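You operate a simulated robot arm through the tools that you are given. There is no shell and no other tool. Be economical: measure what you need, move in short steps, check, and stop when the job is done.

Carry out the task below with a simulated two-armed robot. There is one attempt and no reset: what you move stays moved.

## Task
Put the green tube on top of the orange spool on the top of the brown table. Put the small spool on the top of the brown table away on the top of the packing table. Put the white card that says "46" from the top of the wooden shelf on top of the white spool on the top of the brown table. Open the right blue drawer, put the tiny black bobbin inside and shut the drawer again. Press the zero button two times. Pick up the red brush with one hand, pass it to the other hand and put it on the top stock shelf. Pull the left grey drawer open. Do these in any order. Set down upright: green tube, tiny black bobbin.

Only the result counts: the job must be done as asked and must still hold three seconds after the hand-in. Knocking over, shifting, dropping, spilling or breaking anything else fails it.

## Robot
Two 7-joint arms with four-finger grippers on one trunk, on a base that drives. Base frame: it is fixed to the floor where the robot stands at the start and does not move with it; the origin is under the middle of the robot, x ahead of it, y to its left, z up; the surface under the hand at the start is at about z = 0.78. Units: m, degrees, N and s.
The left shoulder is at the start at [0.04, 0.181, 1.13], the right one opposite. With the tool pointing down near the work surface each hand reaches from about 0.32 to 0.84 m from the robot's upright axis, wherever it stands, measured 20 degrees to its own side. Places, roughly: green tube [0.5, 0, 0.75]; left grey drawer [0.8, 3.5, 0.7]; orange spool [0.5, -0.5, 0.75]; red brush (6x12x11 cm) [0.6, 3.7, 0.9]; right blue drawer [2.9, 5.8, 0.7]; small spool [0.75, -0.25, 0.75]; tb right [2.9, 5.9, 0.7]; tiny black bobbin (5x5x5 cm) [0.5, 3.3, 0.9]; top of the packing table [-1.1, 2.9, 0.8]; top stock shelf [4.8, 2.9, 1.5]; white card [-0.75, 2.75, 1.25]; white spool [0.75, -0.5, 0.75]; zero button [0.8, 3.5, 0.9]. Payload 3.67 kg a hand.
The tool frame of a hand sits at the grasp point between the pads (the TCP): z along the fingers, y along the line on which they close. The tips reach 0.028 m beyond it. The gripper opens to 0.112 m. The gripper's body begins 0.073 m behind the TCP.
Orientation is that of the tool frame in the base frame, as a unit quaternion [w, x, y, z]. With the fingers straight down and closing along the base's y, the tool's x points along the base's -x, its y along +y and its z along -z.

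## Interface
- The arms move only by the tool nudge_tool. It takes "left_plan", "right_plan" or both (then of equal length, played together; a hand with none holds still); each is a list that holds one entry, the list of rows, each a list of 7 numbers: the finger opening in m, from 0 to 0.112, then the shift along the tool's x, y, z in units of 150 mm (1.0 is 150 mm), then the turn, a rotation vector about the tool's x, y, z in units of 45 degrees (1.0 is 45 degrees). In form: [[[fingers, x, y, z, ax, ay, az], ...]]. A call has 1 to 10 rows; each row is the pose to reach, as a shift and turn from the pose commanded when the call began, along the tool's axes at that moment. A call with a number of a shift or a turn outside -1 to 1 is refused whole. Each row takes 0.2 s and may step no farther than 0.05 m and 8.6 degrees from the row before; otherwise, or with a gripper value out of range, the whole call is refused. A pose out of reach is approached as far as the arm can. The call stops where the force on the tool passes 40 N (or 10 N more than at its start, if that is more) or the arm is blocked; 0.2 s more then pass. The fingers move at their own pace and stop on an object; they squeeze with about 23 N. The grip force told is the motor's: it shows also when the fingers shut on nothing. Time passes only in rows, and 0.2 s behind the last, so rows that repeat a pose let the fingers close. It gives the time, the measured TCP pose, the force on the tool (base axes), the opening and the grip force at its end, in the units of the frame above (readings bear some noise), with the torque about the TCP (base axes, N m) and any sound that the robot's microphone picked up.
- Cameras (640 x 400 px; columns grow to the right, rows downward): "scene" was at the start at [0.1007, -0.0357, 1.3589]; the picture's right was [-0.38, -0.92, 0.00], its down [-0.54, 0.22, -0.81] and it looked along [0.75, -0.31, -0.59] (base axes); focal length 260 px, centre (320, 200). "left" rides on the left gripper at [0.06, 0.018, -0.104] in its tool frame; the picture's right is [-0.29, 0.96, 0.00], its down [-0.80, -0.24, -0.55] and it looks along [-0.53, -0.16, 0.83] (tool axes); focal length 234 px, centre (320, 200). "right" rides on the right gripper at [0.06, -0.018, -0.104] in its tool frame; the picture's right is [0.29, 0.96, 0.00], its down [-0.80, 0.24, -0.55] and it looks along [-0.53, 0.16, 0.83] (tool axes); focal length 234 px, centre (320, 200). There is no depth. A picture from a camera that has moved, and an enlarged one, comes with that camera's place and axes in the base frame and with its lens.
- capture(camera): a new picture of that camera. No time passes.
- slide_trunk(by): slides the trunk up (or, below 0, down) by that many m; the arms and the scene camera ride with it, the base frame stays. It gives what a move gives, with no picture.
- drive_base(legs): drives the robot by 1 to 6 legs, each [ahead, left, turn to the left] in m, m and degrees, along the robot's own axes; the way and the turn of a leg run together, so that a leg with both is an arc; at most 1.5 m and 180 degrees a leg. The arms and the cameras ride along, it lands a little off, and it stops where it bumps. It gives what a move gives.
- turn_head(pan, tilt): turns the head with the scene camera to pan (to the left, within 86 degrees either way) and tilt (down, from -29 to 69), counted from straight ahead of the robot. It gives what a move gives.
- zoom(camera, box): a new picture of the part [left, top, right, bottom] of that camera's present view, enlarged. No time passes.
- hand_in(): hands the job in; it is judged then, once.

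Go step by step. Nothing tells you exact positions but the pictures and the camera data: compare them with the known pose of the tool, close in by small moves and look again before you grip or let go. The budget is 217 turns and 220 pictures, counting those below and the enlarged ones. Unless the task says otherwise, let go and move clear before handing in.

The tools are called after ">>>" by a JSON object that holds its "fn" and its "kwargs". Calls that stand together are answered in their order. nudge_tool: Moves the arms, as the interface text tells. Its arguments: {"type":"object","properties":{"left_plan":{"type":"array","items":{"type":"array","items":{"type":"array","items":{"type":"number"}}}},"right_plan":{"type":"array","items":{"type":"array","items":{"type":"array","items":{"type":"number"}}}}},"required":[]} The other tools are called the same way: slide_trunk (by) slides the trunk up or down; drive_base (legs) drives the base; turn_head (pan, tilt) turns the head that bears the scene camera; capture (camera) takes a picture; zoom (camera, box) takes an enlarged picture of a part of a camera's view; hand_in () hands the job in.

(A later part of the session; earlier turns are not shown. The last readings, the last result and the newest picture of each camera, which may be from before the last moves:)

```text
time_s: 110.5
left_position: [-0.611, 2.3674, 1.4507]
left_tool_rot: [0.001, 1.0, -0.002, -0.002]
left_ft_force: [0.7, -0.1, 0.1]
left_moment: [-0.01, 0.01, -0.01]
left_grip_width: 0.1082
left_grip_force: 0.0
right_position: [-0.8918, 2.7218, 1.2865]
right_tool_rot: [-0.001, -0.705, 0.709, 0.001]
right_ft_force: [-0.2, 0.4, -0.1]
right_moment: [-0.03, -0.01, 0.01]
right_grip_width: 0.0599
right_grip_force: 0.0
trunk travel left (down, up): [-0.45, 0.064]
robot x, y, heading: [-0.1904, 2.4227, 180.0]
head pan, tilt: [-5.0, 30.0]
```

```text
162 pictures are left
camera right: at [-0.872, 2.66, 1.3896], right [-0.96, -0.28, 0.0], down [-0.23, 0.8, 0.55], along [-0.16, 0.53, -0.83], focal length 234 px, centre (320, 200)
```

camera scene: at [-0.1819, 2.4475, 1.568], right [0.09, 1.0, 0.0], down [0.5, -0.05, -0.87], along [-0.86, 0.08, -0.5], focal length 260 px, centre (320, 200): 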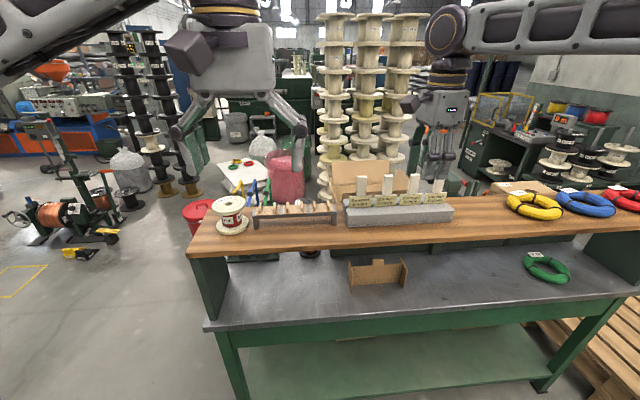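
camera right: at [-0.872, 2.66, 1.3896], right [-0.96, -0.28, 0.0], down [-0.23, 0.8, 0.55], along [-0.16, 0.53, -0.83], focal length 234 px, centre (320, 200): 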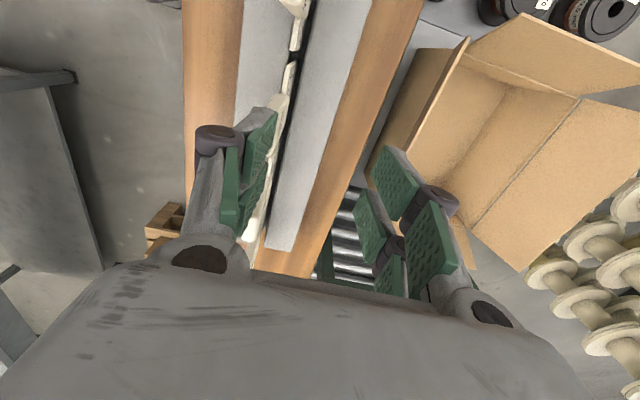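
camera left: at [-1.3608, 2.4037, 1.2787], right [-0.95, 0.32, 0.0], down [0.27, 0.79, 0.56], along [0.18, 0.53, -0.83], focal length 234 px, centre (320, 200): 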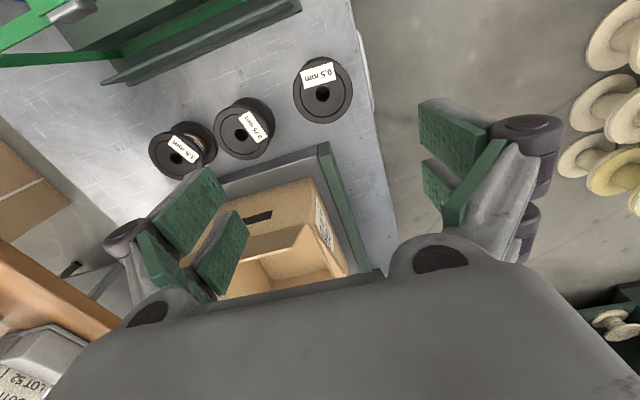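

The raise was refused but the drive ran; tips should have cleared the tabs. I check the cards.

>>> {"fn": "zoom", "kwargs": {"camera": "scene", "box": [330, 80, 530, 260]}}

>>> {"fn": "zoom", "kwargs": {"camera": "right", "box": [180, 0, 380, 260]}}

```text
2.22 times, centred on (430, 170) of scene
camera zoom: at [-0.2981, 2.4276, 1.5683], right [0.09, 1.0, 0.0], down [0.5, -0.05, -0.87], along [-0.86, 0.08, -0.5], focal length 578 px, centre (76, 267)
```

zoom: 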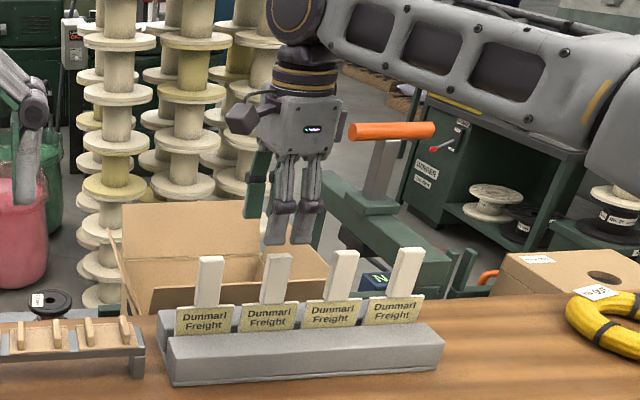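

```text
1.54 times, centred on (280, 130) of right
camera zoom: at [-0.872, 2.66, 1.3896], right [-0.96, -0.28, 0.0], down [-0.23, 0.8, 0.55], along [-0.16, 0.53, -0.83], focal length 360 px, centre (382, 308)
```

zoom: 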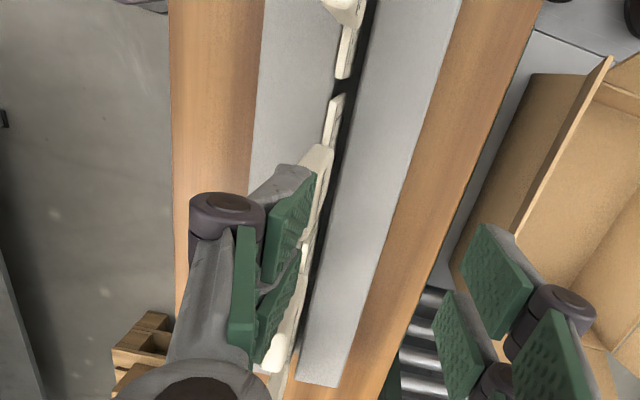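

Cards are undisturbed. I raise, centre over the tab, and look again.

>>> {"fn": "nudge_tool", "kwargs": {"right_plan": [[[0.06, 0, 0, -0.2, 0, 0, 0], [0.06, 0.07, -0.15, -0.2, 0, 0, 0], [0.06, 0.07, -0.267, -0.2, 0, 0, 0], [0.06, 0.07, -0.267, -0.2, 0, 0, 0]]]}}

>>> {"fn": "zoom", "kwargs": {"camera": "scene", "box": [330, 80, 530, 260]}}

>>> {"fn": "capture", "kwargs": {"camera": "right"}}

```text
time_s: 111.5
left_position: [-0.6139, 2.3668, 1.4498]
left_tool_rot: [0.001, 1.0, -0.002, 0.0]
left_ft_force: [0.2, -0.2, -0.4]
left_moment: [0.02, -0.02, 0.0]
left_grip_width: 0.1078
left_grip_force: 0.1
right_position: [-0.8526, 2.7119, 1.3162]
right_tool_rot: [-0.001, -0.706, 0.708, -0.001]
right_ft_force: [0.1, -0.4, -0.2]
right_moment: [0.0, 0.0, -0.04]
right_grip_width: 0.06
right_grip_force: 0.1
right hand out of reach, approached as far as the arm can: row 1
trunk travel left (down, up): [-0.45, 0.064]
robot x, y, heading: [-0.1906, 2.4209, 180.0]
head pan, tilt: [-5.0, 30.0]
```

```text
2.22 times, centred on (430, 170) of scene
camera zoom: at [-0.3001, 2.4273, 1.5681], right [0.09, 1.0, 0.0], down [0.5, -0.05, -0.87], along [-0.86, 0.08, -0.5], focal length 578 px, centre (76, 267)
```

zoom: 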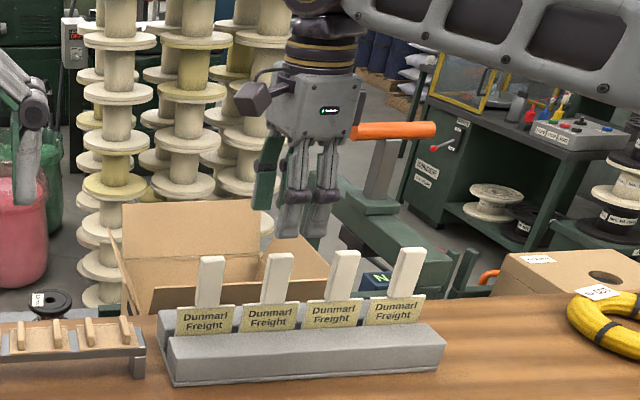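

```text
158 pictures are left
camera right: at [-0.8336, 2.6512, 1.4187], right [-0.96, -0.28, 0.0], down [-0.24, 0.8, 0.55], along [-0.16, 0.53, -0.83], focal length 234 px, centre (320, 200)
```

right: 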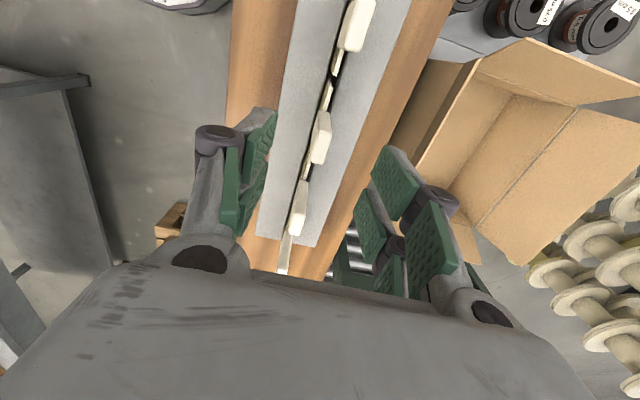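

Aligned with tab 46. I descend and grip the tab.

>>> {"fn": "nudge_tool", "kwargs": {"right_plan": [[[0.06, 0, 0, 0.25, 0, 0, 0], [0.06, 0, 0, 0.5, 0, 0, 0], [0.06, 0, 0, 0.66, 0, 0, 0], [0.06, 0, 0, 0.66, 0, 0, 0]]]}}

>>> {"fn": "zoom", "kwargs": {"camera": "scene", "box": [330, 120, 510, 260]}}

>>> {"fn": "capture", "kwargs": {"camera": "right"}}

```text
time_s: 112.5
left_position: [-0.6146, 2.3684, 1.4498]
left_tool_rot: [0.0, 1.0, -0.001, -0.001]
left_ft_force: [0.2, -1.0, -0.6]
left_moment: [0.0, -0.04, -0.04]
left_grip_width: 0.1082
left_grip_force: 0.1
right_position: [-0.8536, 2.711, 1.2165]
right_tool_rot: [-0.003, -0.706, 0.708, 0.0]
right_ft_force: [0.5, -0.5, -1.0]
right_moment: [0.0, -0.02, -0.02]
right_grip_width: 0.06
right_grip_force: 0.1
trunk travel left (down, up): [-0.45, 0.064]
robot x, y, heading: [-0.1911, 2.4192, 179.8]
head pan, tilt: [-5.0, 30.0]
```

```text
2.86 times, centred on (420, 190) of scene
camera zoom: at [-0.3001, 2.4275, 1.5681], right [0.09, 1.0, 0.0], down [0.5, -0.05, -0.87], along [-0.86, 0.08, -0.5], focal length 742 px, centre (34, 229)
```

zoom: 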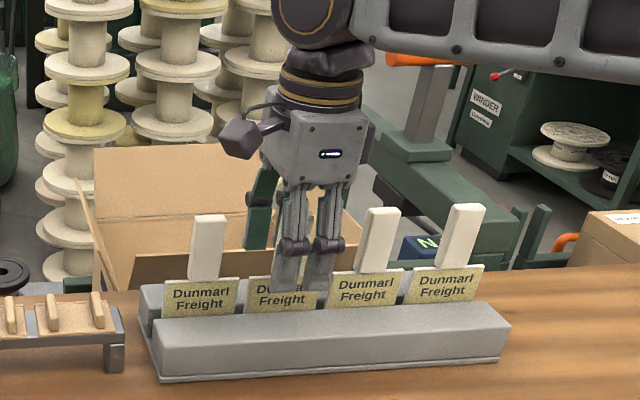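

```text
156 pictures are left
camera right: at [-0.8349, 2.6499, 1.3192], right [-0.96, -0.28, 0.0], down [-0.24, 0.8, 0.55], along [-0.16, 0.53, -0.83], focal length 234 px, centre (320, 200)
```

right: 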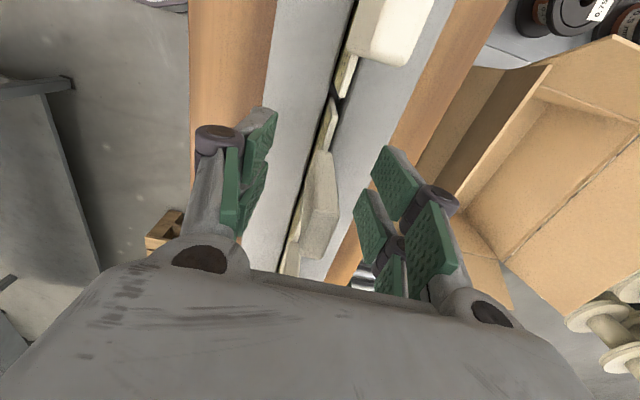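

The tab is between the fingers. Close and lift.

>>> {"fn": "nudge_tool", "kwargs": {"right_plan": [[[0.0, 0, 0, 0, 0, 0, 0], [0.0, 0, 0, 0, 0, 0, 0], [0.0, 0, 0, -0.03, 0, 0, 0], [0.0, 0, 0, -0.1, 0, 0, 0], [0.0, 0, 0, -0.3, 0, 0, 0], [0.0, 0, 0, -0.5, 0, 0, 0], [0.0, 0, 0, -0.7, 0, 0, 0]]]}}

>>> {"fn": "capture", "kwargs": {"camera": "scene"}}

>>> {"fn": "capture", "kwargs": {"camera": "right"}}

```text
time_s: 114.1
left_position: [-0.6133, 2.3669, 1.4502]
left_tool_rot: [0.0, 1.0, -0.002, -0.001]
left_ft_force: [0.1, -0.4, -1.2]
left_moment: [0.03, 0.03, 0.0]
left_grip_width: 0.1077
left_grip_force: 0.0
right_position: [-0.854, 2.7116, 1.3225]
right_tool_rot: [-0.001, -0.705, 0.709, 0.001]
right_ft_force: [-0.2, -0.3, -0.7]
right_moment: [-0.02, 0.0, 0.01]
right_grip_width: 0.0111
right_grip_force: 22.7
trunk travel left (down, up): [-0.45, 0.064]
robot x, y, heading: [-0.1906, 2.4221, 179.8]
head pan, tilt: [-5.0, 30.0]
```

```text
155 pictures are left
camera scene: at [-0.3001, 2.4274, 1.5681], right [0.09, 1.0, 0.0], down [0.5, -0.05, -0.87], along [-0.86, 0.08, -0.5], focal length 260 px, centre (320, 200)
```

scene: 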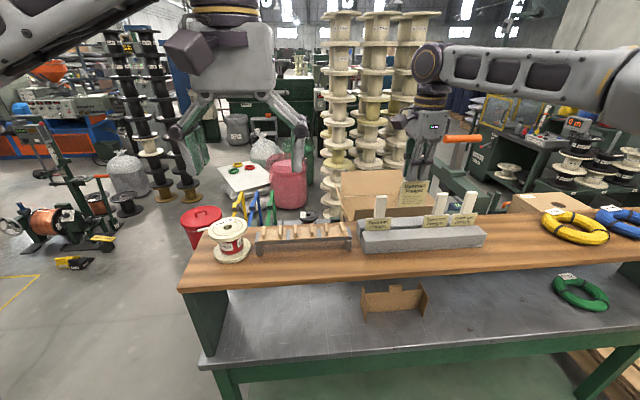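

```text
154 pictures are left
camera right: at [-0.8348, 2.6506, 1.4242], right [-0.96, -0.28, 0.0], down [-0.24, 0.8, 0.55], along [-0.16, 0.53, -0.83], focal length 234 px, centre (320, 200)
```

right: 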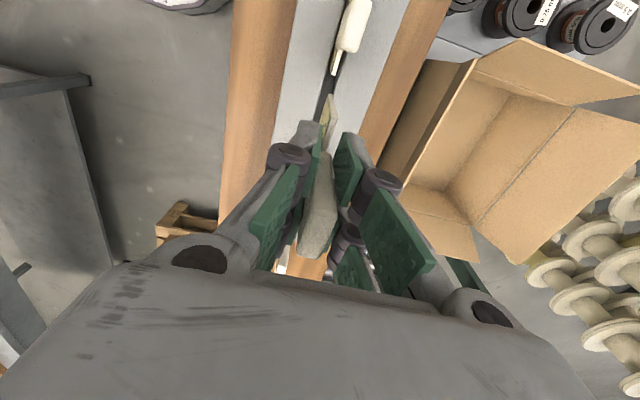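

The card is held. I raise a bit, back off, slide south and turn to face the brown table.

>>> {"fn": "nudge_tool", "kwargs": {"right_plan": [[[0.0, 0, 0, -0.25, 0, 0, 0], [0.0, 0, -0.25, -0.25, 0, 0, 0], [0.0, 0, -0.5, -0.25, 0, 0, 0], [0.0, 0, -0.75, -0.25, 0, 0, 0], [0.0, 0, -1.0, -0.25, 0, 0, 0]]]}}

>>> {"fn": "drive_base", "kwargs": {"legs": [[-0.12, 0, 0], [0, 1.0, 0], [0, 0.95, 0], [0.4, 0, 0], [0, 0, 90], [0, 0, 90]]}}

>>> {"fn": "turn_head", "kwargs": {"pan": -40, "tilt": 20}}

>>> {"fn": "capture", "kwargs": {"camera": "scene"}}

```text
time_s: 115.3
left_position: [-0.6115, 2.3672, 1.4509]
left_tool_rot: [0.002, 1.0, -0.001, -0.001]
left_ft_force: [0.4, -0.2, 0.3]
left_moment: [0.0, 0.02, 0.0]
left_grip_width: 0.1081
left_grip_force: 0.1
right_position: [-0.7008, 2.7112, 1.3608]
right_tool_rot: [-0.002, -0.706, 0.708, 0.001]
right_ft_force: [0.8, 0.0, -0.4]
right_moment: [-0.01, 0.04, 0.01]
right_grip_width: 0.0113
right_grip_force: 23.3
trunk travel left (down, up): [-0.45, 0.064]
robot x, y, heading: [-0.1851, 2.4237, 179.8]
head pan, tilt: [-5.0, 30.0]
```

```text
time_s: 137.2
left_position: [-0.0264, 0.4309, 1.4499]
left_tool_rot: [0.002, 0.006, 1.0, 0.001]
left_ft_force: [-1.0, 0.3, -0.1]
left_moment: [0.0, -0.03, 0.01]
left_grip_width: 0.1081
left_grip_force: 0.1
right_position: [0.0625, 0.0874, 1.3597]
right_tool_rot: [0.0, 0.711, 0.703, 0.001]
right_ft_force: [0.2, -0.2, -0.5]
right_moment: [0.0, 0.01, 0.02]
right_grip_width: 0.0109
right_grip_force: 23.1
trunk travel left (down, up): [-0.45, 0.064]
robot x, y, heading: [-0.4488, 0.3814, -0.6]
head pan, tilt: [-5.0, 30.0]
```

```text
time_s: 138.2
left_position: [-0.0259, 0.4304, 1.4492]
left_tool_rot: [0.001, 0.005, 1.0, 0.001]
left_ft_force: [-0.5, 0.3, -0.2]
left_moment: [0.03, 0.0, 0.05]
left_grip_width: 0.1079
left_grip_force: 0.0
right_position: [0.0629, 0.0863, 1.3596]
right_tool_rot: [0.0, 0.711, 0.703, 0.002]
right_ft_force: [-0.4, 0.6, -0.5]
right_moment: [0.01, -0.02, -0.02]
right_grip_width: 0.011
right_grip_force: 23.0
trunk travel left (down, up): [-0.45, 0.064]
robot x, y, heading: [-0.4514, 0.381, -0.4]
head pan, tilt: [-40.0, 20.0]
```

```text
153 pictures are left
camera scene: at [-0.3603, 0.3167, 1.5841], right [-0.65, -0.76, 0.0], down [-0.26, 0.22, -0.94], along [0.71, -0.61, -0.34], focal length 260 px, centre (320, 200)
```

scene: 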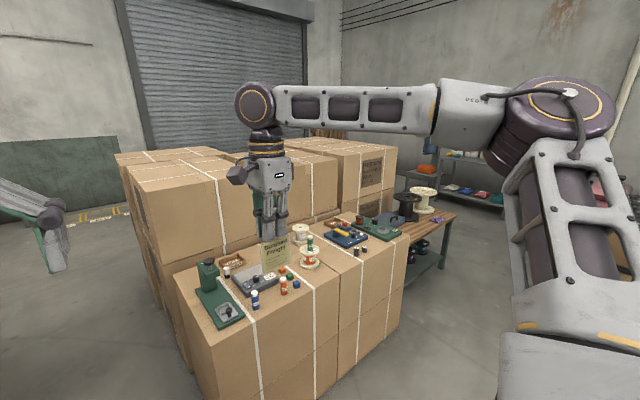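

I pitch the right hand up to horizontal here in free space (two 45° turns).

>>> {"fn": "nudge_tool", "kwargs": {"right_plan": [[[0.0, 0, 0, 0, -0.17, 0, 0], [0.0, 0, 0, 0, -0.34, 0, 0], [0.0, 0, 0, 0, -0.51, 0, 0], [0.0, 0, 0, 0, -0.68, 0, 0], [0.0, 0, 0, 0, -0.85, 0, 0], [0.0, 0, 0, 0, -1.0, 0, 0]]]}}

>>> {"fn": "nudge_tool", "kwargs": {"right_plan": [[[0.0, 0, 0, 0, -0.17, 0, 0], [0.0, 0, 0, 0, -0.34, 0, 0], [0.0, 0, 0, 0, -0.51, 0, 0], [0.0, 0, 0, 0, -0.68, 0, 0], [0.0, 0, 0, 0, -0.85, 0, 0], [0.0, 0, 0, 0, -1.0, 0, 0]]]}}

>>> {"fn": "capture", "kwargs": {"camera": "scene"}}

>>> {"fn": "capture", "kwargs": {"camera": "right"}}

```text
time_s: 139.6
left_position: [-0.0264, 0.4299, 1.451]
left_tool_rot: [0.001, 0.005, 1.0, 0.001]
left_ft_force: [0.4, -0.9, 0.0]
left_moment: [0.05, -0.04, 0.0]
left_grip_width: 0.1081
left_grip_force: 0.1
right_position: [0.0623, 0.0854, 1.3598]
right_tool_rot: [0.273, 0.656, 0.649, 0.272]
right_ft_force: [0.5, -0.6, 0.0]
right_moment: [0.01, 0.01, 0.01]
right_grip_width: 0.0113
right_grip_force: 22.9
trunk travel left (down, up): [-0.45, 0.064]
robot x, y, heading: [-0.4484, 0.3778, -0.5]
head pan, tilt: [-40.0, 20.0]
```

```text
time_s: 141.2
left_position: [-0.0251, 0.4314, 1.4507]
left_tool_rot: [0.001, 0.005, 1.0, 0.001]
left_ft_force: [-0.2, -1.2, 0.0]
left_moment: [0.01, 0.01, 0.0]
left_grip_width: 0.1078
left_grip_force: 0.1
right_position: [0.0733, 0.0775, 1.4963]
right_tool_rot: [0.552, 0.444, 0.445, 0.547]
right_ft_force: [0.3, -0.4, -0.3]
right_moment: [-0.02, -0.01, -0.01]
right_grip_width: 0.011
right_grip_force: 23.1
right hand out of reach, approached as far as the arm can: row 4, 5, 6
trunk travel left (down, up): [-0.45, 0.064]
robot x, y, heading: [-0.4484, 0.3789, -0.7]
head pan, tilt: [-40.0, 20.0]
stopped in row 6 (right hand): the arm was blocked; the commanded pose is now the measured one
```

```text
152 pictures are left
camera scene: at [-0.3606, 0.3174, 1.5842], right [-0.65, -0.76, 0.0], down [-0.26, 0.22, -0.94], along [0.71, -0.61, -0.34], focal length 260 px, centre (320, 200)
```

scene: 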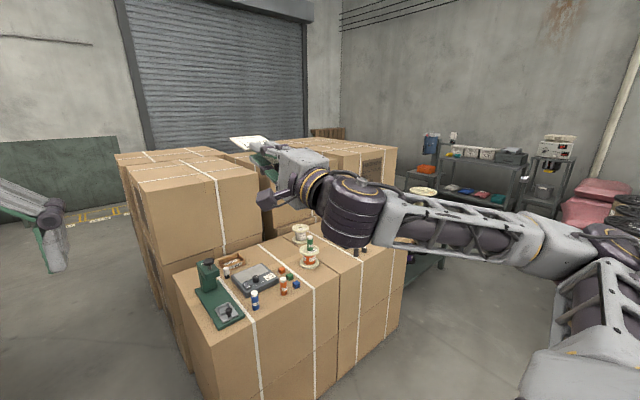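

```text
151 pictures are left
camera right: at [-0.0237, 0.1365, 1.4546], right [-0.2, 0.29, 0.94], down [-0.6, -0.79, 0.12], along [0.78, -0.53, 0.33], focal length 234 px, centre (320, 200)
```

right: 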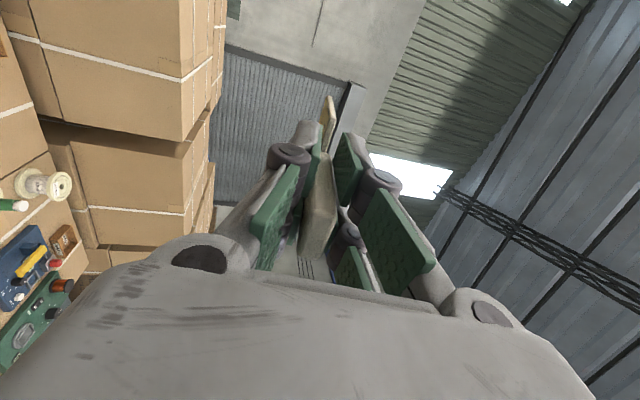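

The hand is near horizontal (nose up 12°). I lower the trunk, then level the hand.

>>> {"fn": "slide_trunk", "kwargs": {"by": -0.25}}

>>> {"fn": "nudge_tool", "kwargs": {"right_plan": [[[0.0, 0, -0.2, 0.05, 0.12, 0, 0], [0.0, 0, -0.4, 0.05, 0.25, 0, 0], [0.0, 0, -0.6, 0.05, 0.38, 0, 0], [0.0, 0, -0.8, 0.05, 0.45, 0, 0]]]}}

>>> {"fn": "capture", "kwargs": {"camera": "scene"}}

```text
time_s: 143.8
left_position: [-0.0257, 0.4306, 1.2001]
left_tool_rot: [0.002, 0.006, 1.0, 0.0]
left_ft_force: [-0.2, -0.2, -0.4]
left_moment: [0.0, 0.04, 0.01]
left_grip_width: 0.1082
left_grip_force: 0.0
right_position: [0.0733, 0.0751, 1.2454]
right_tool_rot: [0.552, 0.446, 0.444, 0.547]
right_ft_force: [0.1, 0.5, -1.2]
right_moment: [-0.02, -0.03, 0.02]
right_grip_width: 0.0113
right_grip_force: 23.1
trunk travel left (down, up): [-0.2, 0.314]
robot x, y, heading: [-0.4524, 0.3809, -0.6]
head pan, tilt: [-40.0, 20.0]
```

```text
time_s: 144.8
left_position: [-0.026, 0.4304, 1.2007]
left_tool_rot: [0.001, 0.006, 1.0, 0.001]
left_ft_force: [0.6, -0.9, -0.6]
left_moment: [0.01, 0.02, 0.01]
left_grip_width: 0.1078
left_grip_force: 0.2
right_position: [0.1061, 0.0759, 1.1272]
right_tool_rot: [0.465, 0.536, 0.533, 0.46]
right_ft_force: [0.7, 0.1, -0.1]
right_moment: [0.01, -0.03, 0.01]
right_grip_width: 0.0109
right_grip_force: 23.7
trunk travel left (down, up): [-0.2, 0.314]
robot x, y, heading: [-0.4509, 0.3812, -0.6]
head pan, tilt: [-40.0, 20.0]
```

```text
150 pictures are left
camera scene: at [-0.36, 0.3164, 1.3344], right [-0.65, -0.76, 0.0], down [-0.26, 0.22, -0.94], along [0.71, -0.61, -0.34], focal length 260 px, centre (320, 200)
```

scene: 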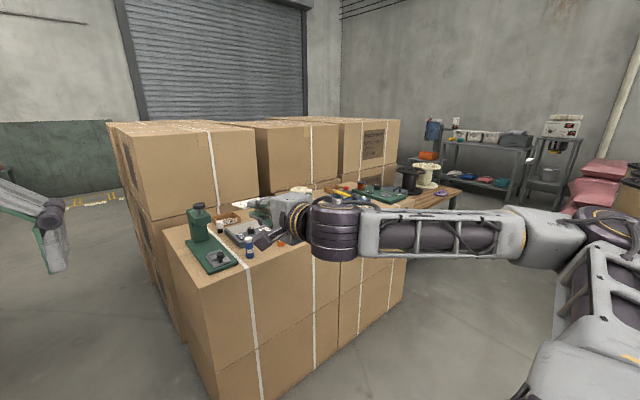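

Hand is now nose-down 8°, card nearly flat. I yaw the hand 20° left and drive to the brown table.

>>> {"fn": "nudge_tool", "kwargs": {"right_plan": [[[0.0, 0, 0, 0, 0, 0.15, 0], [0.0, 0, 0, 0, 0, 0.3, 0], [0.0, 0, 0, 0, 0, 0.45, 0]]]}}

>>> {"fn": "drive_base", "kwargs": {"legs": [[0, -0.66, 0.6], [0.5, 0, 0]]}}

>>> {"fn": "turn_head", "kwargs": {"pan": -25, "tilt": 35}}

>>> {"fn": "capture", "kwargs": {"camera": "scene"}}

>>> {"fn": "capture", "kwargs": {"camera": "right"}}

```text
time_s: 145.6
left_position: [-0.0262, 0.4295, 1.2002]
left_tool_rot: [0.001, 0.005, 1.0, 0.002]
left_ft_force: [0.3, -0.5, -0.5]
left_moment: [0.02, -0.01, 0.0]
left_grip_width: 0.1077
left_grip_force: 0.1
right_position: [0.1061, 0.0759, 1.1292]
right_tool_rot: [0.364, 0.446, 0.608, 0.547]
right_ft_force: [0.3, -0.8, -0.3]
right_moment: [0.0, -0.01, 0.0]
right_grip_width: 0.0114
right_grip_force: 23.3
trunk travel left (down, up): [-0.2, 0.314]
robot x, y, heading: [-0.4529, 0.3752, -0.7]
head pan, tilt: [-40.0, 20.0]
```

```text
time_s: 152.2
left_position: [0.4784, -0.275, 1.2]
left_tool_rot: [0.001, 0.013, 1.0, 0.001]
left_ft_force: [0.6, -0.4, -0.3]
left_moment: [-0.01, 0.03, 0.01]
left_grip_width: 0.1079
left_grip_force: 0.2
right_position: [0.6071, -0.6307, 1.1288]
right_tool_rot: [0.368, 0.451, 0.604, 0.544]
right_ft_force: [0.2, -0.2, 0.5]
right_moment: [0.02, -0.02, -0.02]
right_grip_width: 0.011
right_grip_force: 23.1
trunk travel left (down, up): [-0.2, 0.314]
robot x, y, heading: [0.056, -0.3197, -1.5]
head pan, tilt: [-40.0, 20.0]
```

```text
time_s: 152.9
left_position: [0.4784, -0.2752, 1.2009]
left_tool_rot: [0.002, 0.013, 1.0, 0.002]
left_ft_force: [-0.2, -0.3, -0.3]
left_moment: [-0.02, -0.02, -0.04]
left_grip_width: 0.1078
left_grip_force: 0.0
right_position: [0.6062, -0.6304, 1.1295]
right_tool_rot: [0.369, 0.451, 0.603, 0.545]
right_ft_force: [-0.4, -0.6, -1.3]
right_moment: [-0.02, -0.02, 0.01]
right_grip_width: 0.0111
right_grip_force: 23.0
trunk travel left (down, up): [-0.2, 0.314]
robot x, y, heading: [0.0535, -0.3181, -1.6]
head pan, tilt: [-25.0, 35.0]
```

```text
149 pictures are left
camera scene: at [0.1514, -0.3606, 1.3106], right [-0.45, -0.9, 0.0], down [-0.51, 0.26, -0.82], along [0.73, -0.37, -0.57], focal length 260 px, centre (320, 200)
```

scene: 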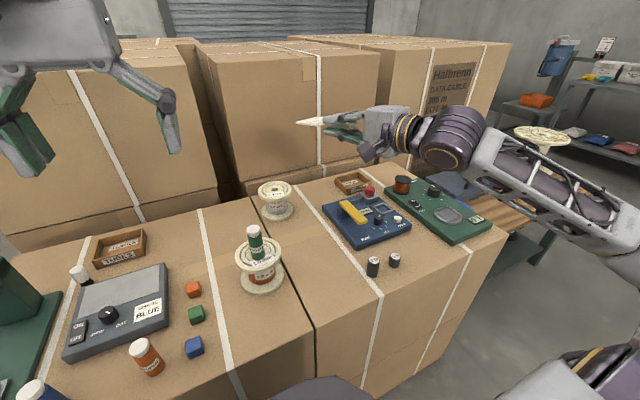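

```text
148 pictures are left
camera right: at [0.487, -0.6088, 1.1269], right [0.04, 0.27, 0.96], down [-0.23, -0.93, 0.28], along [0.97, -0.23, 0.02], focal length 234 px, centre (320, 200)
```

right: 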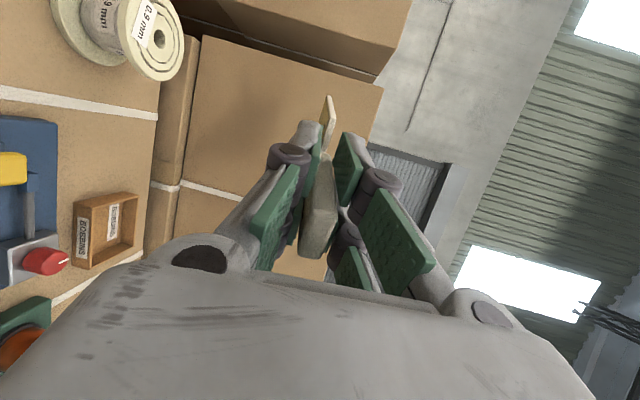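

I extend toward the spool at height first.

>>> {"fn": "nudge_tool", "kwargs": {"right_plan": [[[0.0, 0.02, 0, 0.25, 0, 0, 0], [0.0, 0.04, 0, 0.5, 0, 0, 0], [0.0, 0.06, 0, 0.75, 0, 0, 0], [0.0, 0.085, 0, 1.0, 0, 0, 0]]]}}

>>> {"fn": "nudge_tool", "kwargs": {"right_plan": [[[0.0, 0, -0.2, 0, 0, 0, 0], [0.0, 0, -0.4, 0.0, 0, 0, 0], [0.0, 0, -0.6, 0.05, 0, 0, 0], [0.0, 0, -0.8, 0.08, 0, 0, 0], [0.0, 0, -0.8, 0.12, 0, 0, 0]]]}}

>>> {"fn": "capture", "kwargs": {"camera": "scene"}}

>>> {"fn": "capture", "kwargs": {"camera": "right"}}

```text
time_s: 153.9
left_position: [0.4799, -0.2729, 1.2004]
left_tool_rot: [0.002, 0.013, 1.0, 0.0]
left_ft_force: [0.8, 1.2, -0.3]
left_moment: [-0.07, 0.0, -0.01]
left_grip_width: 0.1079
left_grip_force: 0.0
right_position: [0.7438, -0.5672, 1.1097]
right_tool_rot: [0.369, 0.451, 0.604, 0.544]
right_ft_force: [0.2, 0.2, 0.3]
right_moment: [-0.05, 0.02, 0.04]
right_grip_width: 0.0111
right_grip_force: 23.2
trunk travel left (down, up): [-0.2, 0.314]
robot x, y, heading: [0.0519, -0.318, -1.6]
head pan, tilt: [-25.0, 35.0]
```

```text
time_s: 155.2
left_position: [0.4796, -0.2736, 1.2004]
left_tool_rot: [0.001, 0.013, 1.0, 0.001]
left_ft_force: [-1.0, -0.1, -0.1]
left_moment: [-0.04, 0.03, 0.01]
left_grip_width: 0.1079
left_grip_force: 0.1
right_position: [0.742, -0.5636, 0.9877]
right_tool_rot: [0.369, 0.451, 0.604, 0.545]
right_ft_force: [-1.4, -0.3, -0.8]
right_moment: [0.01, 0.02, 0.01]
right_grip_width: 0.0112
right_grip_force: 22.5
trunk travel left (down, up): [-0.2, 0.314]
robot x, y, heading: [0.0562, -0.3208, -1.4]
head pan, tilt: [-25.0, 35.0]
```

```text
147 pictures are left
camera scene: at [0.1519, -0.3604, 1.3106], right [-0.45, -0.9, 0.0], down [-0.51, 0.26, -0.82], along [0.73, -0.36, -0.57], focal length 260 px, centre (320, 200)
```

scene: 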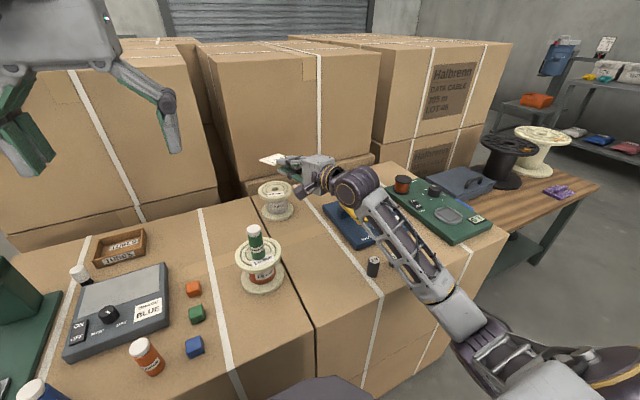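

```text
146 pictures are left
camera right: at [0.6238, -0.5409, 0.9857], right [0.04, 0.27, 0.96], down [-0.23, -0.93, 0.28], along [0.97, -0.23, 0.02], focal length 234 px, centre (320, 200)
```

right: 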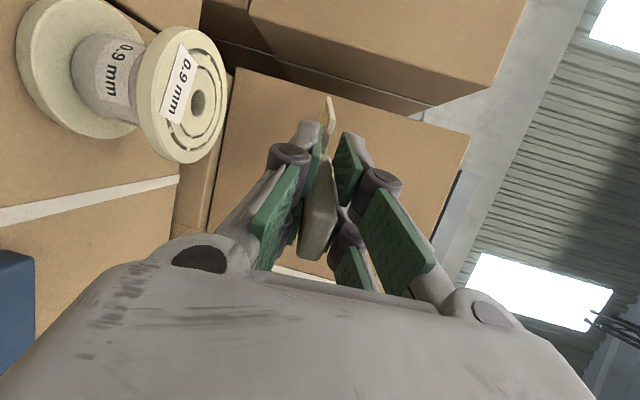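

>>> {"fn": "zoom", "kwargs": {"camera": "scene", "box": [240, 130, 440, 300]}}

```text
2.35 times, centred on (340, 215) of scene
camera zoom: at [0.1519, -0.3604, 1.3106], right [-0.45, -0.9, 0.0], down [-0.51, 0.26, -0.82], along [0.73, -0.36, -0.57], focal length 612 px, centre (273, 165)
```

zoom: 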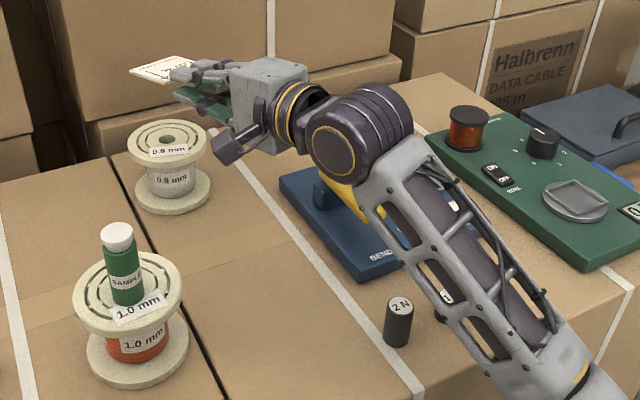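

The forearm would get close to the small weights, so I raise the trunk and lower the hand relative to it, so the arm comes more from above.

>>> {"fn": "slide_trunk", "kwargs": {"by": 0.15}}

>>> {"fn": "nudge_tool", "kwargs": {"right_plan": [[[0.0, 0, -0.2, 0, 0, 0, 0], [0.0, 0, -0.4, 0.0, 0, 0, 0], [0.0, 0, -0.6, 0, 0, 0, 0], [0.0, 0, -0.8, 0, 0, 0, 0], [0.0, 0, -1.0, 0.0, 0, 0, 0]]]}}

>>> {"fn": "capture", "kwargs": {"camera": "scene"}}

```text
time_s: 156.9
left_position: [0.4792, -0.2749, 1.3484]
left_tool_rot: [0.0, 0.013, 1.0, 0.001]
left_ft_force: [-0.5, -0.7, -1.0]
left_moment: [0.02, 0.02, -0.01]
left_grip_width: 0.1082
left_grip_force: 0.0
right_position: [0.7423, -0.5632, 1.1366]
right_tool_rot: [0.369, 0.45, 0.604, 0.544]
right_ft_force: [0.0, -0.3, 0.2]
right_moment: [0.0, -0.01, -0.02]
right_grip_width: 0.0111
right_grip_force: 23.2
trunk travel left (down, up): [-0.35, 0.164]
robot x, y, heading: [0.0511, -0.3178, -1.4]
head pan, tilt: [-25.0, 35.0]
```

```text
time_s: 158.1
left_position: [0.4786, -0.2744, 1.3496]
left_tool_rot: [0.001, 0.012, 1.0, 0.001]
left_ft_force: [0.5, -0.4, 0.1]
left_moment: [0.0, 0.0, -0.04]
left_grip_width: 0.108
left_grip_force: 0.1
right_position: [0.7192, -0.5632, 0.9882]
right_tool_rot: [0.368, 0.451, 0.604, 0.544]
right_ft_force: [-0.3, -1.1, 0.0]
right_moment: [0.0, 0.0, -0.01]
right_grip_width: 0.011
right_grip_force: 22.6
trunk travel left (down, up): [-0.35, 0.164]
robot x, y, heading: [0.0543, -0.3207, -1.5]
head pan, tilt: [-25.0, 35.0]
```

```text
144 pictures are left
camera scene: at [0.1517, -0.3606, 1.4592], right [-0.45, -0.9, 0.0], down [-0.51, 0.26, -0.82], along [0.73, -0.36, -0.57], focal length 260 px, centre (320, 200)
```

scene: 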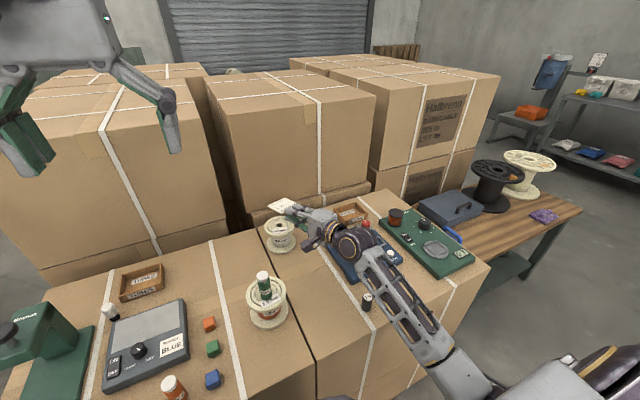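

That works. I raise the trunk another 0.1 and lower again with slightly more nose-down.

>>> {"fn": "slide_trunk", "kwargs": {"by": 0.1}}

>>> {"fn": "nudge_tool", "kwargs": {"right_plan": [[[0.0, 0, -0.2, 0.05, 0.06, 0, 0], [0.0, 0, -0.4, 0.1, 0.12, 0, 0], [0.0, 0, -0.6, 0.15, 0.18, 0, 0], [0.0, 0, -0.8, 0.2, 0.22, 0, 0], [0.0, 0, -0.9, 0.24, 0.22, 0, 0]]]}}

>>> {"fn": "zoom", "kwargs": {"camera": "scene", "box": [200, 150, 460, 350]}}

>>> {"fn": "capture", "kwargs": {"camera": "right"}}

```text
time_s: 159.4
left_position: [0.4791, -0.2748, 1.4512]
left_tool_rot: [0.001, 0.013, 1.0, 0.001]
left_ft_force: [-0.3, -1.0, -0.5]
left_moment: [0.02, 0.01, 0.04]
left_grip_width: 0.1079
left_grip_force: 0.0
right_position: [0.7209, -0.5624, 1.0908]
right_tool_rot: [0.369, 0.451, 0.603, 0.545]
right_ft_force: [0.2, -0.4, -1.4]
right_moment: [-0.01, -0.02, -0.01]
right_grip_width: 0.0111
right_grip_force: 22.4
trunk travel left (down, up): [-0.45, 0.064]
robot x, y, heading: [0.0515, -0.3204, -1.5]
head pan, tilt: [-25.0, 35.0]
```

```text
time_s: 160.6
left_position: [0.479, -0.2752, 1.4507]
left_tool_rot: [0.002, 0.012, 1.0, 0.0]
left_ft_force: [-0.1, -0.2, 0.5]
left_moment: [-0.02, 0.0, 0.0]
left_grip_width: 0.1082
left_grip_force: 0.1
right_position: [0.7342, -0.5524, 0.9508]
right_tool_rot: [0.328, 0.481, 0.649, 0.49]
right_ft_force: [0.4, 0.0, -0.2]
right_moment: [0.0, 0.0, 0.0]
right_grip_width: 0.0111
right_grip_force: 22.8
trunk travel left (down, up): [-0.45, 0.064]
robot x, y, heading: [0.0498, -0.3183, -1.4]
head pan, tilt: [-25.0, 35.0]
```

```text
2.00 times, centred on (330, 250) of scene
camera zoom: at [0.1522, -0.3605, 1.5603], right [-0.45, -0.9, 0.0], down [-0.51, 0.26, -0.82], along [0.73, -0.36, -0.57], focal length 520 px, centre (300, 100)
```

zoom: 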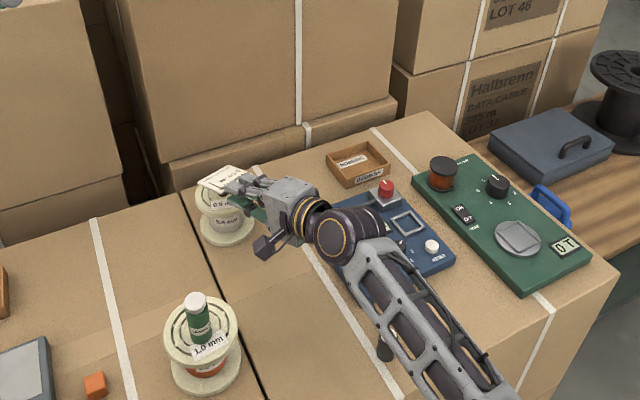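

```text
142 pictures are left
camera right: at [0.6178, -0.5305, 0.9664], right [0.2, 0.33, 0.92], down [-0.17, -0.92, 0.36], along [0.97, -0.23, -0.12], focal length 234 px, centre (320, 200)
```

right: 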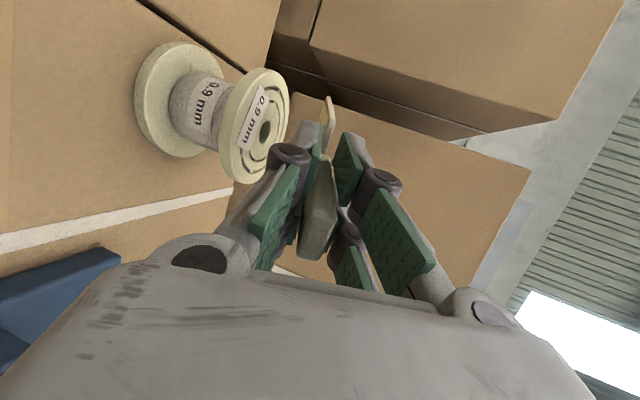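

I align the card over the spool centre and lower near contact.

>>> {"fn": "nudge_tool", "kwargs": {"right_plan": [[[0.0, -0.07, -0.06, 0.07, 0, 0, 0], [0.0, -0.137, -0.132, 0.137, 0, 0, 0], [0.0, -0.137, -0.132, 0.137, 0, 0, 0]]]}}

>>> {"fn": "zoom", "kwargs": {"camera": "scene", "box": [260, 200, 380, 290]}}

>>> {"fn": "zoom", "kwargs": {"camera": "right", "box": [120, 20, 420, 260]}}

```text
time_s: 161.4
left_position: [0.4784, -0.275, 1.4502]
left_tool_rot: [0.002, 0.013, 1.0, 0.001]
left_ft_force: [-0.2, 0.2, -0.3]
left_moment: [-0.03, -0.04, 0.05]
left_grip_width: 0.1079
left_grip_force: 0.1
right_position: [0.753, -0.5648, 0.9229]
right_tool_rot: [0.328, 0.481, 0.649, 0.49]
right_ft_force: [-0.3, 0.2, -0.2]
right_moment: [-0.01, -0.03, 0.01]
right_grip_width: 0.0111
right_grip_force: 22.7
trunk travel left (down, up): [-0.45, 0.064]
robot x, y, heading: [0.0538, -0.3177, -1.5]
head pan, tilt: [-25.0, 35.0]
```

```text
4.44 times, centred on (320, 245) of scene
camera zoom: at [0.1512, -0.3602, 1.5604], right [-0.45, -0.9, 0.0], down [-0.51, 0.26, -0.82], along [0.73, -0.36, -0.57], focal length 1155 px, centre (320, 0)
```

zoom: 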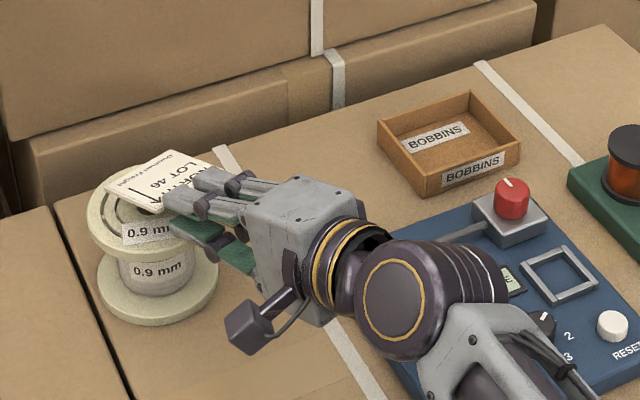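

```text
1.67 times, centred on (270, 140) of right
camera zoom: at [0.6355, -0.5435, 0.9405], right [0.2, 0.33, 0.92], down [-0.17, -0.92, 0.36], along [0.97, -0.23, -0.12], focal length 390 px, centre (403, 300)
```

zoom: 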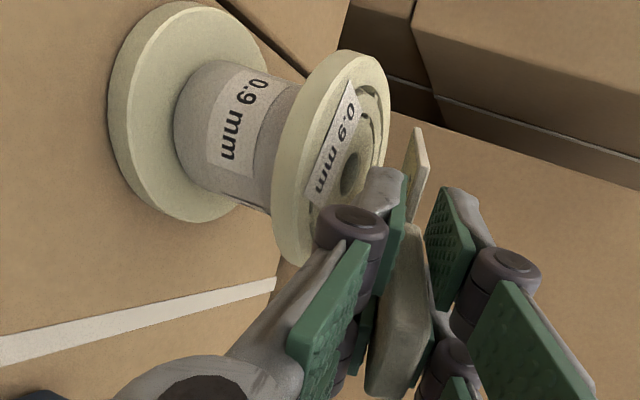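

The card clearly reads LOT 46 and is above the spool. Lowering to contact.

>>> {"fn": "nudge_tool", "kwargs": {"right_plan": [[[0.0, -0.002, -0.05, 0.016, 0, 0, 0], [0.0, -0.004, -0.095, 0.03, 0, 0, 0], [0.0, -0.004, -0.114, 0.036, 0, 0, 0], [0.0, -0.004, -0.114, 0.036, 0, 0, 0]]]}}

>>> {"fn": "zoom", "kwargs": {"camera": "right", "box": [120, 20, 420, 260]}}

>>> {"fn": "zoom", "kwargs": {"camera": "scene", "box": [260, 200, 380, 290]}}

```text
time_s: 162.4
left_position: [0.4789, -0.2755, 1.4507]
left_tool_rot: [0.002, 0.013, 1.0, 0.0]
left_ft_force: [-0.2, -0.1, -0.2]
left_moment: [0.0, 0.01, 0.02]
left_grip_width: 0.1079
left_grip_force: 0.1
right_position: [0.7531, -0.5662, 0.9062]
right_tool_rot: [0.329, 0.481, 0.648, 0.49]
right_ft_force: [0.0, 0.0, 1.1]
right_moment: [-0.04, -0.08, -0.04]
right_grip_width: 0.011
right_grip_force: 22.9
trunk travel left (down, up): [-0.45, 0.064]
robot x, y, heading: [0.0528, -0.3196, -1.6]
head pan, tilt: [-25.0, 35.0]
```

```text
1.67 times, centred on (270, 140) of right
camera zoom: at [0.636, -0.5446, 0.9226], right [0.2, 0.33, 0.92], down [-0.17, -0.92, 0.36], along [0.97, -0.23, -0.12], focal length 390 px, centre (403, 300)
```

zoom: 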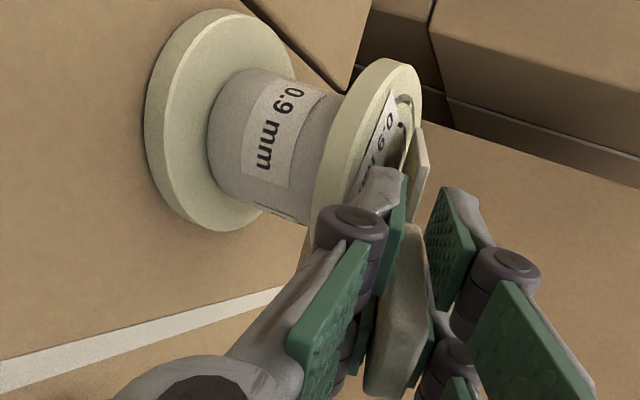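

```text
4.44 times, centred on (320, 245) of scene
camera zoom: at [0.1517, -0.3605, 1.5603], right [-0.45, -0.9, 0.0], down [-0.51, 0.26, -0.82], along [0.73, -0.36, -0.57], focal length 1155 px, centre (320, 0)
```

zoom: 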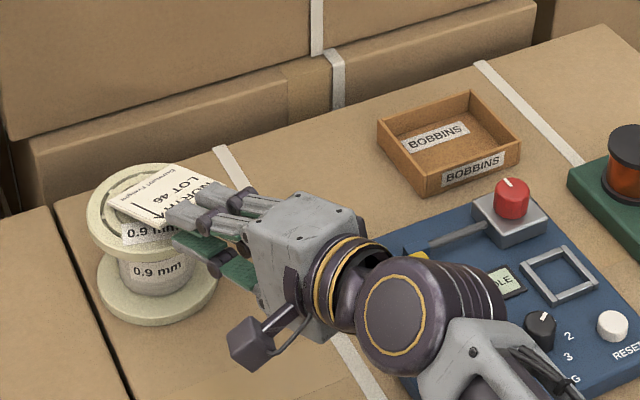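

Just touching. I flatten the card a little more, then open.

>>> {"fn": "nudge_tool", "kwargs": {"right_plan": [[[0.0, 0, -0.04, 0.013, -0.09, 0, 0], [0.0, 0, -0.083, 0.026, -0.18, 0, 0], [0.0, 0, -0.083, 0.026, -0.18, 0, 0]]]}}

>>> {"fn": "zoom", "kwargs": {"camera": "right", "box": [120, 20, 420, 260]}}

```text
time_s: 163.2
left_position: [0.4795, -0.2751, 1.4511]
left_tool_rot: [0.001, 0.012, 1.0, 0.001]
left_ft_force: [0.0, 0.2, 0.1]
left_moment: [-0.04, 0.01, 0.0]
left_grip_width: 0.108
left_grip_force: 0.1
right_position: [0.753, -0.5658, 0.8939]
right_tool_rot: [0.361, 0.456, 0.613, 0.534]
right_ft_force: [-0.1, 0.4, -0.1]
right_moment: [-0.01, 0.01, 0.02]
right_grip_width: 0.0112
right_grip_force: 22.9
trunk travel left (down, up): [-0.45, 0.064]
robot x, y, heading: [0.0537, -0.3174, -1.4]
head pan, tilt: [-25.0, 35.0]
```

```text
1.67 times, centred on (270, 140) of right
camera zoom: at [0.6341, -0.5437, 0.8942], right [0.07, 0.28, 0.96], down [-0.22, -0.93, 0.29], along [0.97, -0.23, -0.01], focal length 390 px, centre (403, 300)
```

zoom: 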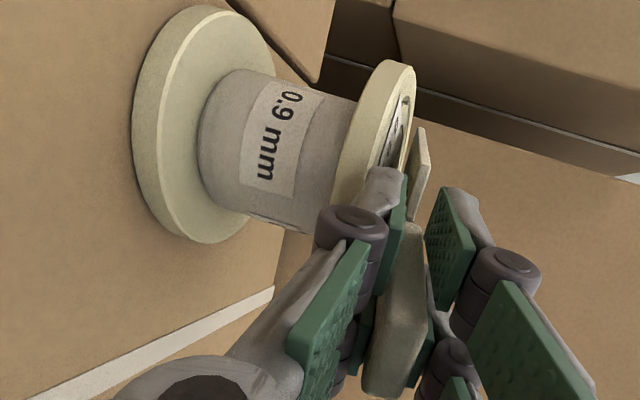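

I back off a hair to keep the lower finger clear of the rim, lower slightly, then open.

>>> {"fn": "nudge_tool", "kwargs": {"right_plan": [[[0.0, 0, -0.02, -0.04, 0, 0, 0], [0.0, 0, -0.03, -0.04, 0, 0, 0], [0.03, 0, -0.03, -0.04, 0, 0, 0], [0.035, 0, -0.03, -0.04, 0, 0, 0]]]}}

>>> {"fn": "zoom", "kwargs": {"camera": "right", "box": [120, 20, 420, 260]}}

>>> {"fn": "zoom", "kwargs": {"camera": "scene", "box": [260, 200, 380, 290]}}

```text
time_s: 164.2
left_position: [0.4779, -0.2751, 1.4508]
left_tool_rot: [0.002, 0.013, 1.0, 0.0]
left_ft_force: [0.5, 0.1, 0.0]
left_moment: [0.0, -0.02, -0.02]
left_grip_width: 0.1081
left_grip_force: 0.1
right_position: [0.7464, -0.5686, 0.8888]
right_tool_rot: [0.362, 0.457, 0.612, 0.534]
right_ft_force: [0.3, -0.4, -0.4]
right_moment: [-0.03, 0.0, 0.0]
right_grip_width: 0.0353
right_grip_force: 0.5
trunk travel left (down, up): [-0.45, 0.064]
robot x, y, heading: [0.0479, -0.316, -1.5]
head pan, tilt: [-25.0, 35.0]
```

```text
1.67 times, centred on (270, 140) of right
camera zoom: at [0.6278, -0.5452, 0.8907], right [0.07, 0.28, 0.96], down [-0.22, -0.93, 0.29], along [0.97, -0.23, -0.01], focal length 390 px, centre (403, 300)
```

zoom: 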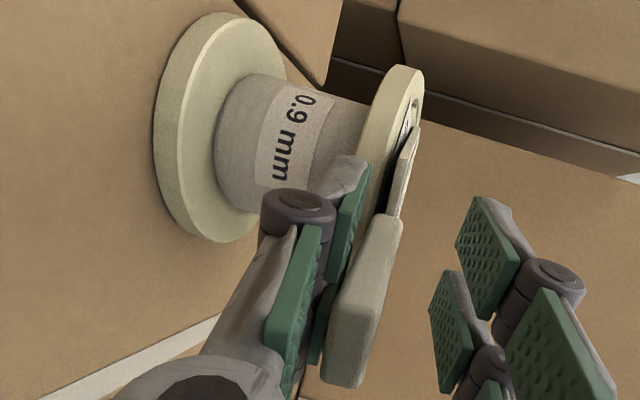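

```text
4.44 times, centred on (320, 245) of scene
camera zoom: at [0.1516, -0.3605, 1.5603], right [-0.45, -0.9, 0.0], down [-0.51, 0.26, -0.82], along [0.73, -0.36, -0.57], focal length 1155 px, centre (320, 0)
```

zoom: 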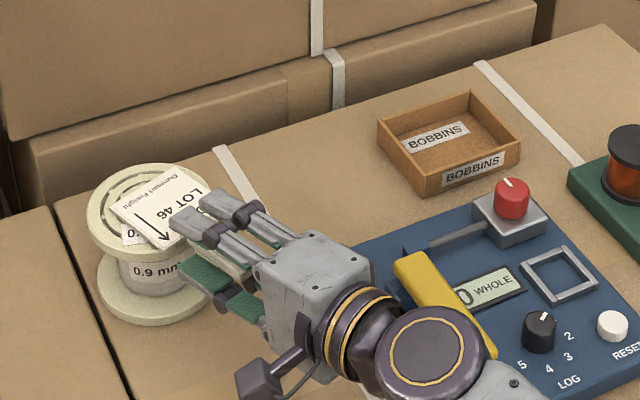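

The card lies on the spool. I open a bit more and withdraw straight back.

>>> {"fn": "nudge_tool", "kwargs": {"right_plan": [[[0.05, 0, 0, 0, 0, 0, 0], [0.05, 0, 0, 0, 0, 0, 0], [0.05, 0, 0, -0.15, 0, 0, 0], [0.05, 0, 0.0, -0.4, 0, 0, 0], [0.05, 0, 0.0, -0.7, 0, 0, 0], [0.05, 0, 0.15, -0.9, 0, 0, 0]]]}}

>>> {"fn": "zoom", "kwargs": {"camera": "right", "box": [120, 20, 420, 260]}}

>>> {"fn": "zoom", "kwargs": {"camera": "scene", "box": [240, 190, 460, 340]}}

```text
time_s: 165.6
left_position: [0.4781, -0.2751, 1.4508]
left_tool_rot: [0.002, 0.014, 1.0, 0.001]
left_ft_force: [0.6, 0.7, 1.3]
left_moment: [-0.03, 0.01, -0.01]
left_grip_width: 0.108
left_grip_force: 0.0
right_position: [0.6233, -0.6108, 0.9353]
right_tool_rot: [0.361, 0.456, 0.612, 0.535]
right_ft_force: [-0.4, 0.1, 0.5]
right_moment: [-0.02, 0.0, -0.02]
right_grip_width: 0.0501
right_grip_force: 0.1
trunk travel left (down, up): [-0.45, 0.064]
robot x, y, heading: [0.0565, -0.3202, -1.2]
head pan, tilt: [-25.0, 35.0]
```

```text
1.67 times, centred on (270, 140) of right
camera zoom: at [0.505, -0.5893, 0.9367], right [0.07, 0.28, 0.96], down [-0.22, -0.93, 0.29], along [0.97, -0.23, 0.0], focal length 390 px, centre (403, 300)
```

zoom: 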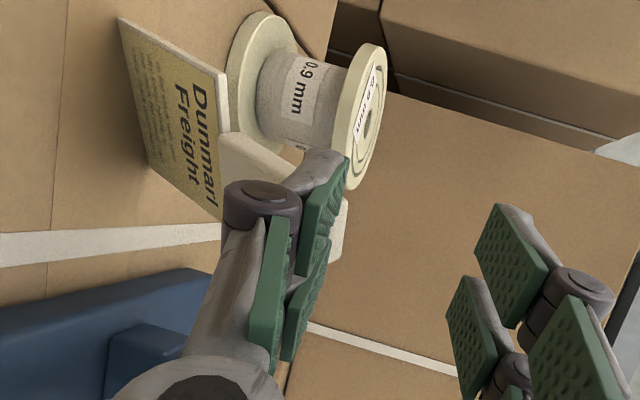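

```text
2.67 times, centred on (350, 265) of scene
camera zoom: at [0.1507, -0.3606, 1.5604], right [-0.44, -0.9, 0.0], down [-0.51, 0.26, -0.82], along [0.73, -0.36, -0.57], focal length 693 px, centre (240, 27)
```

zoom: 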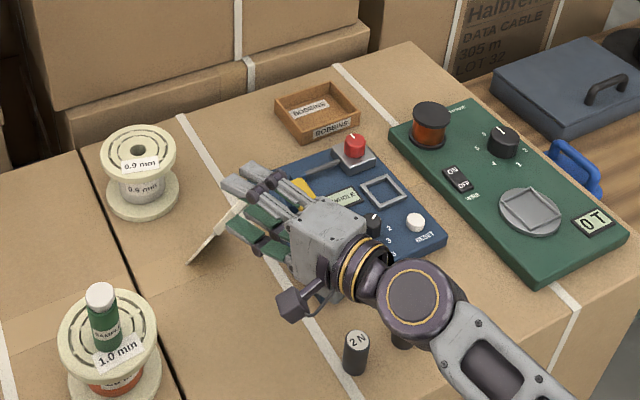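

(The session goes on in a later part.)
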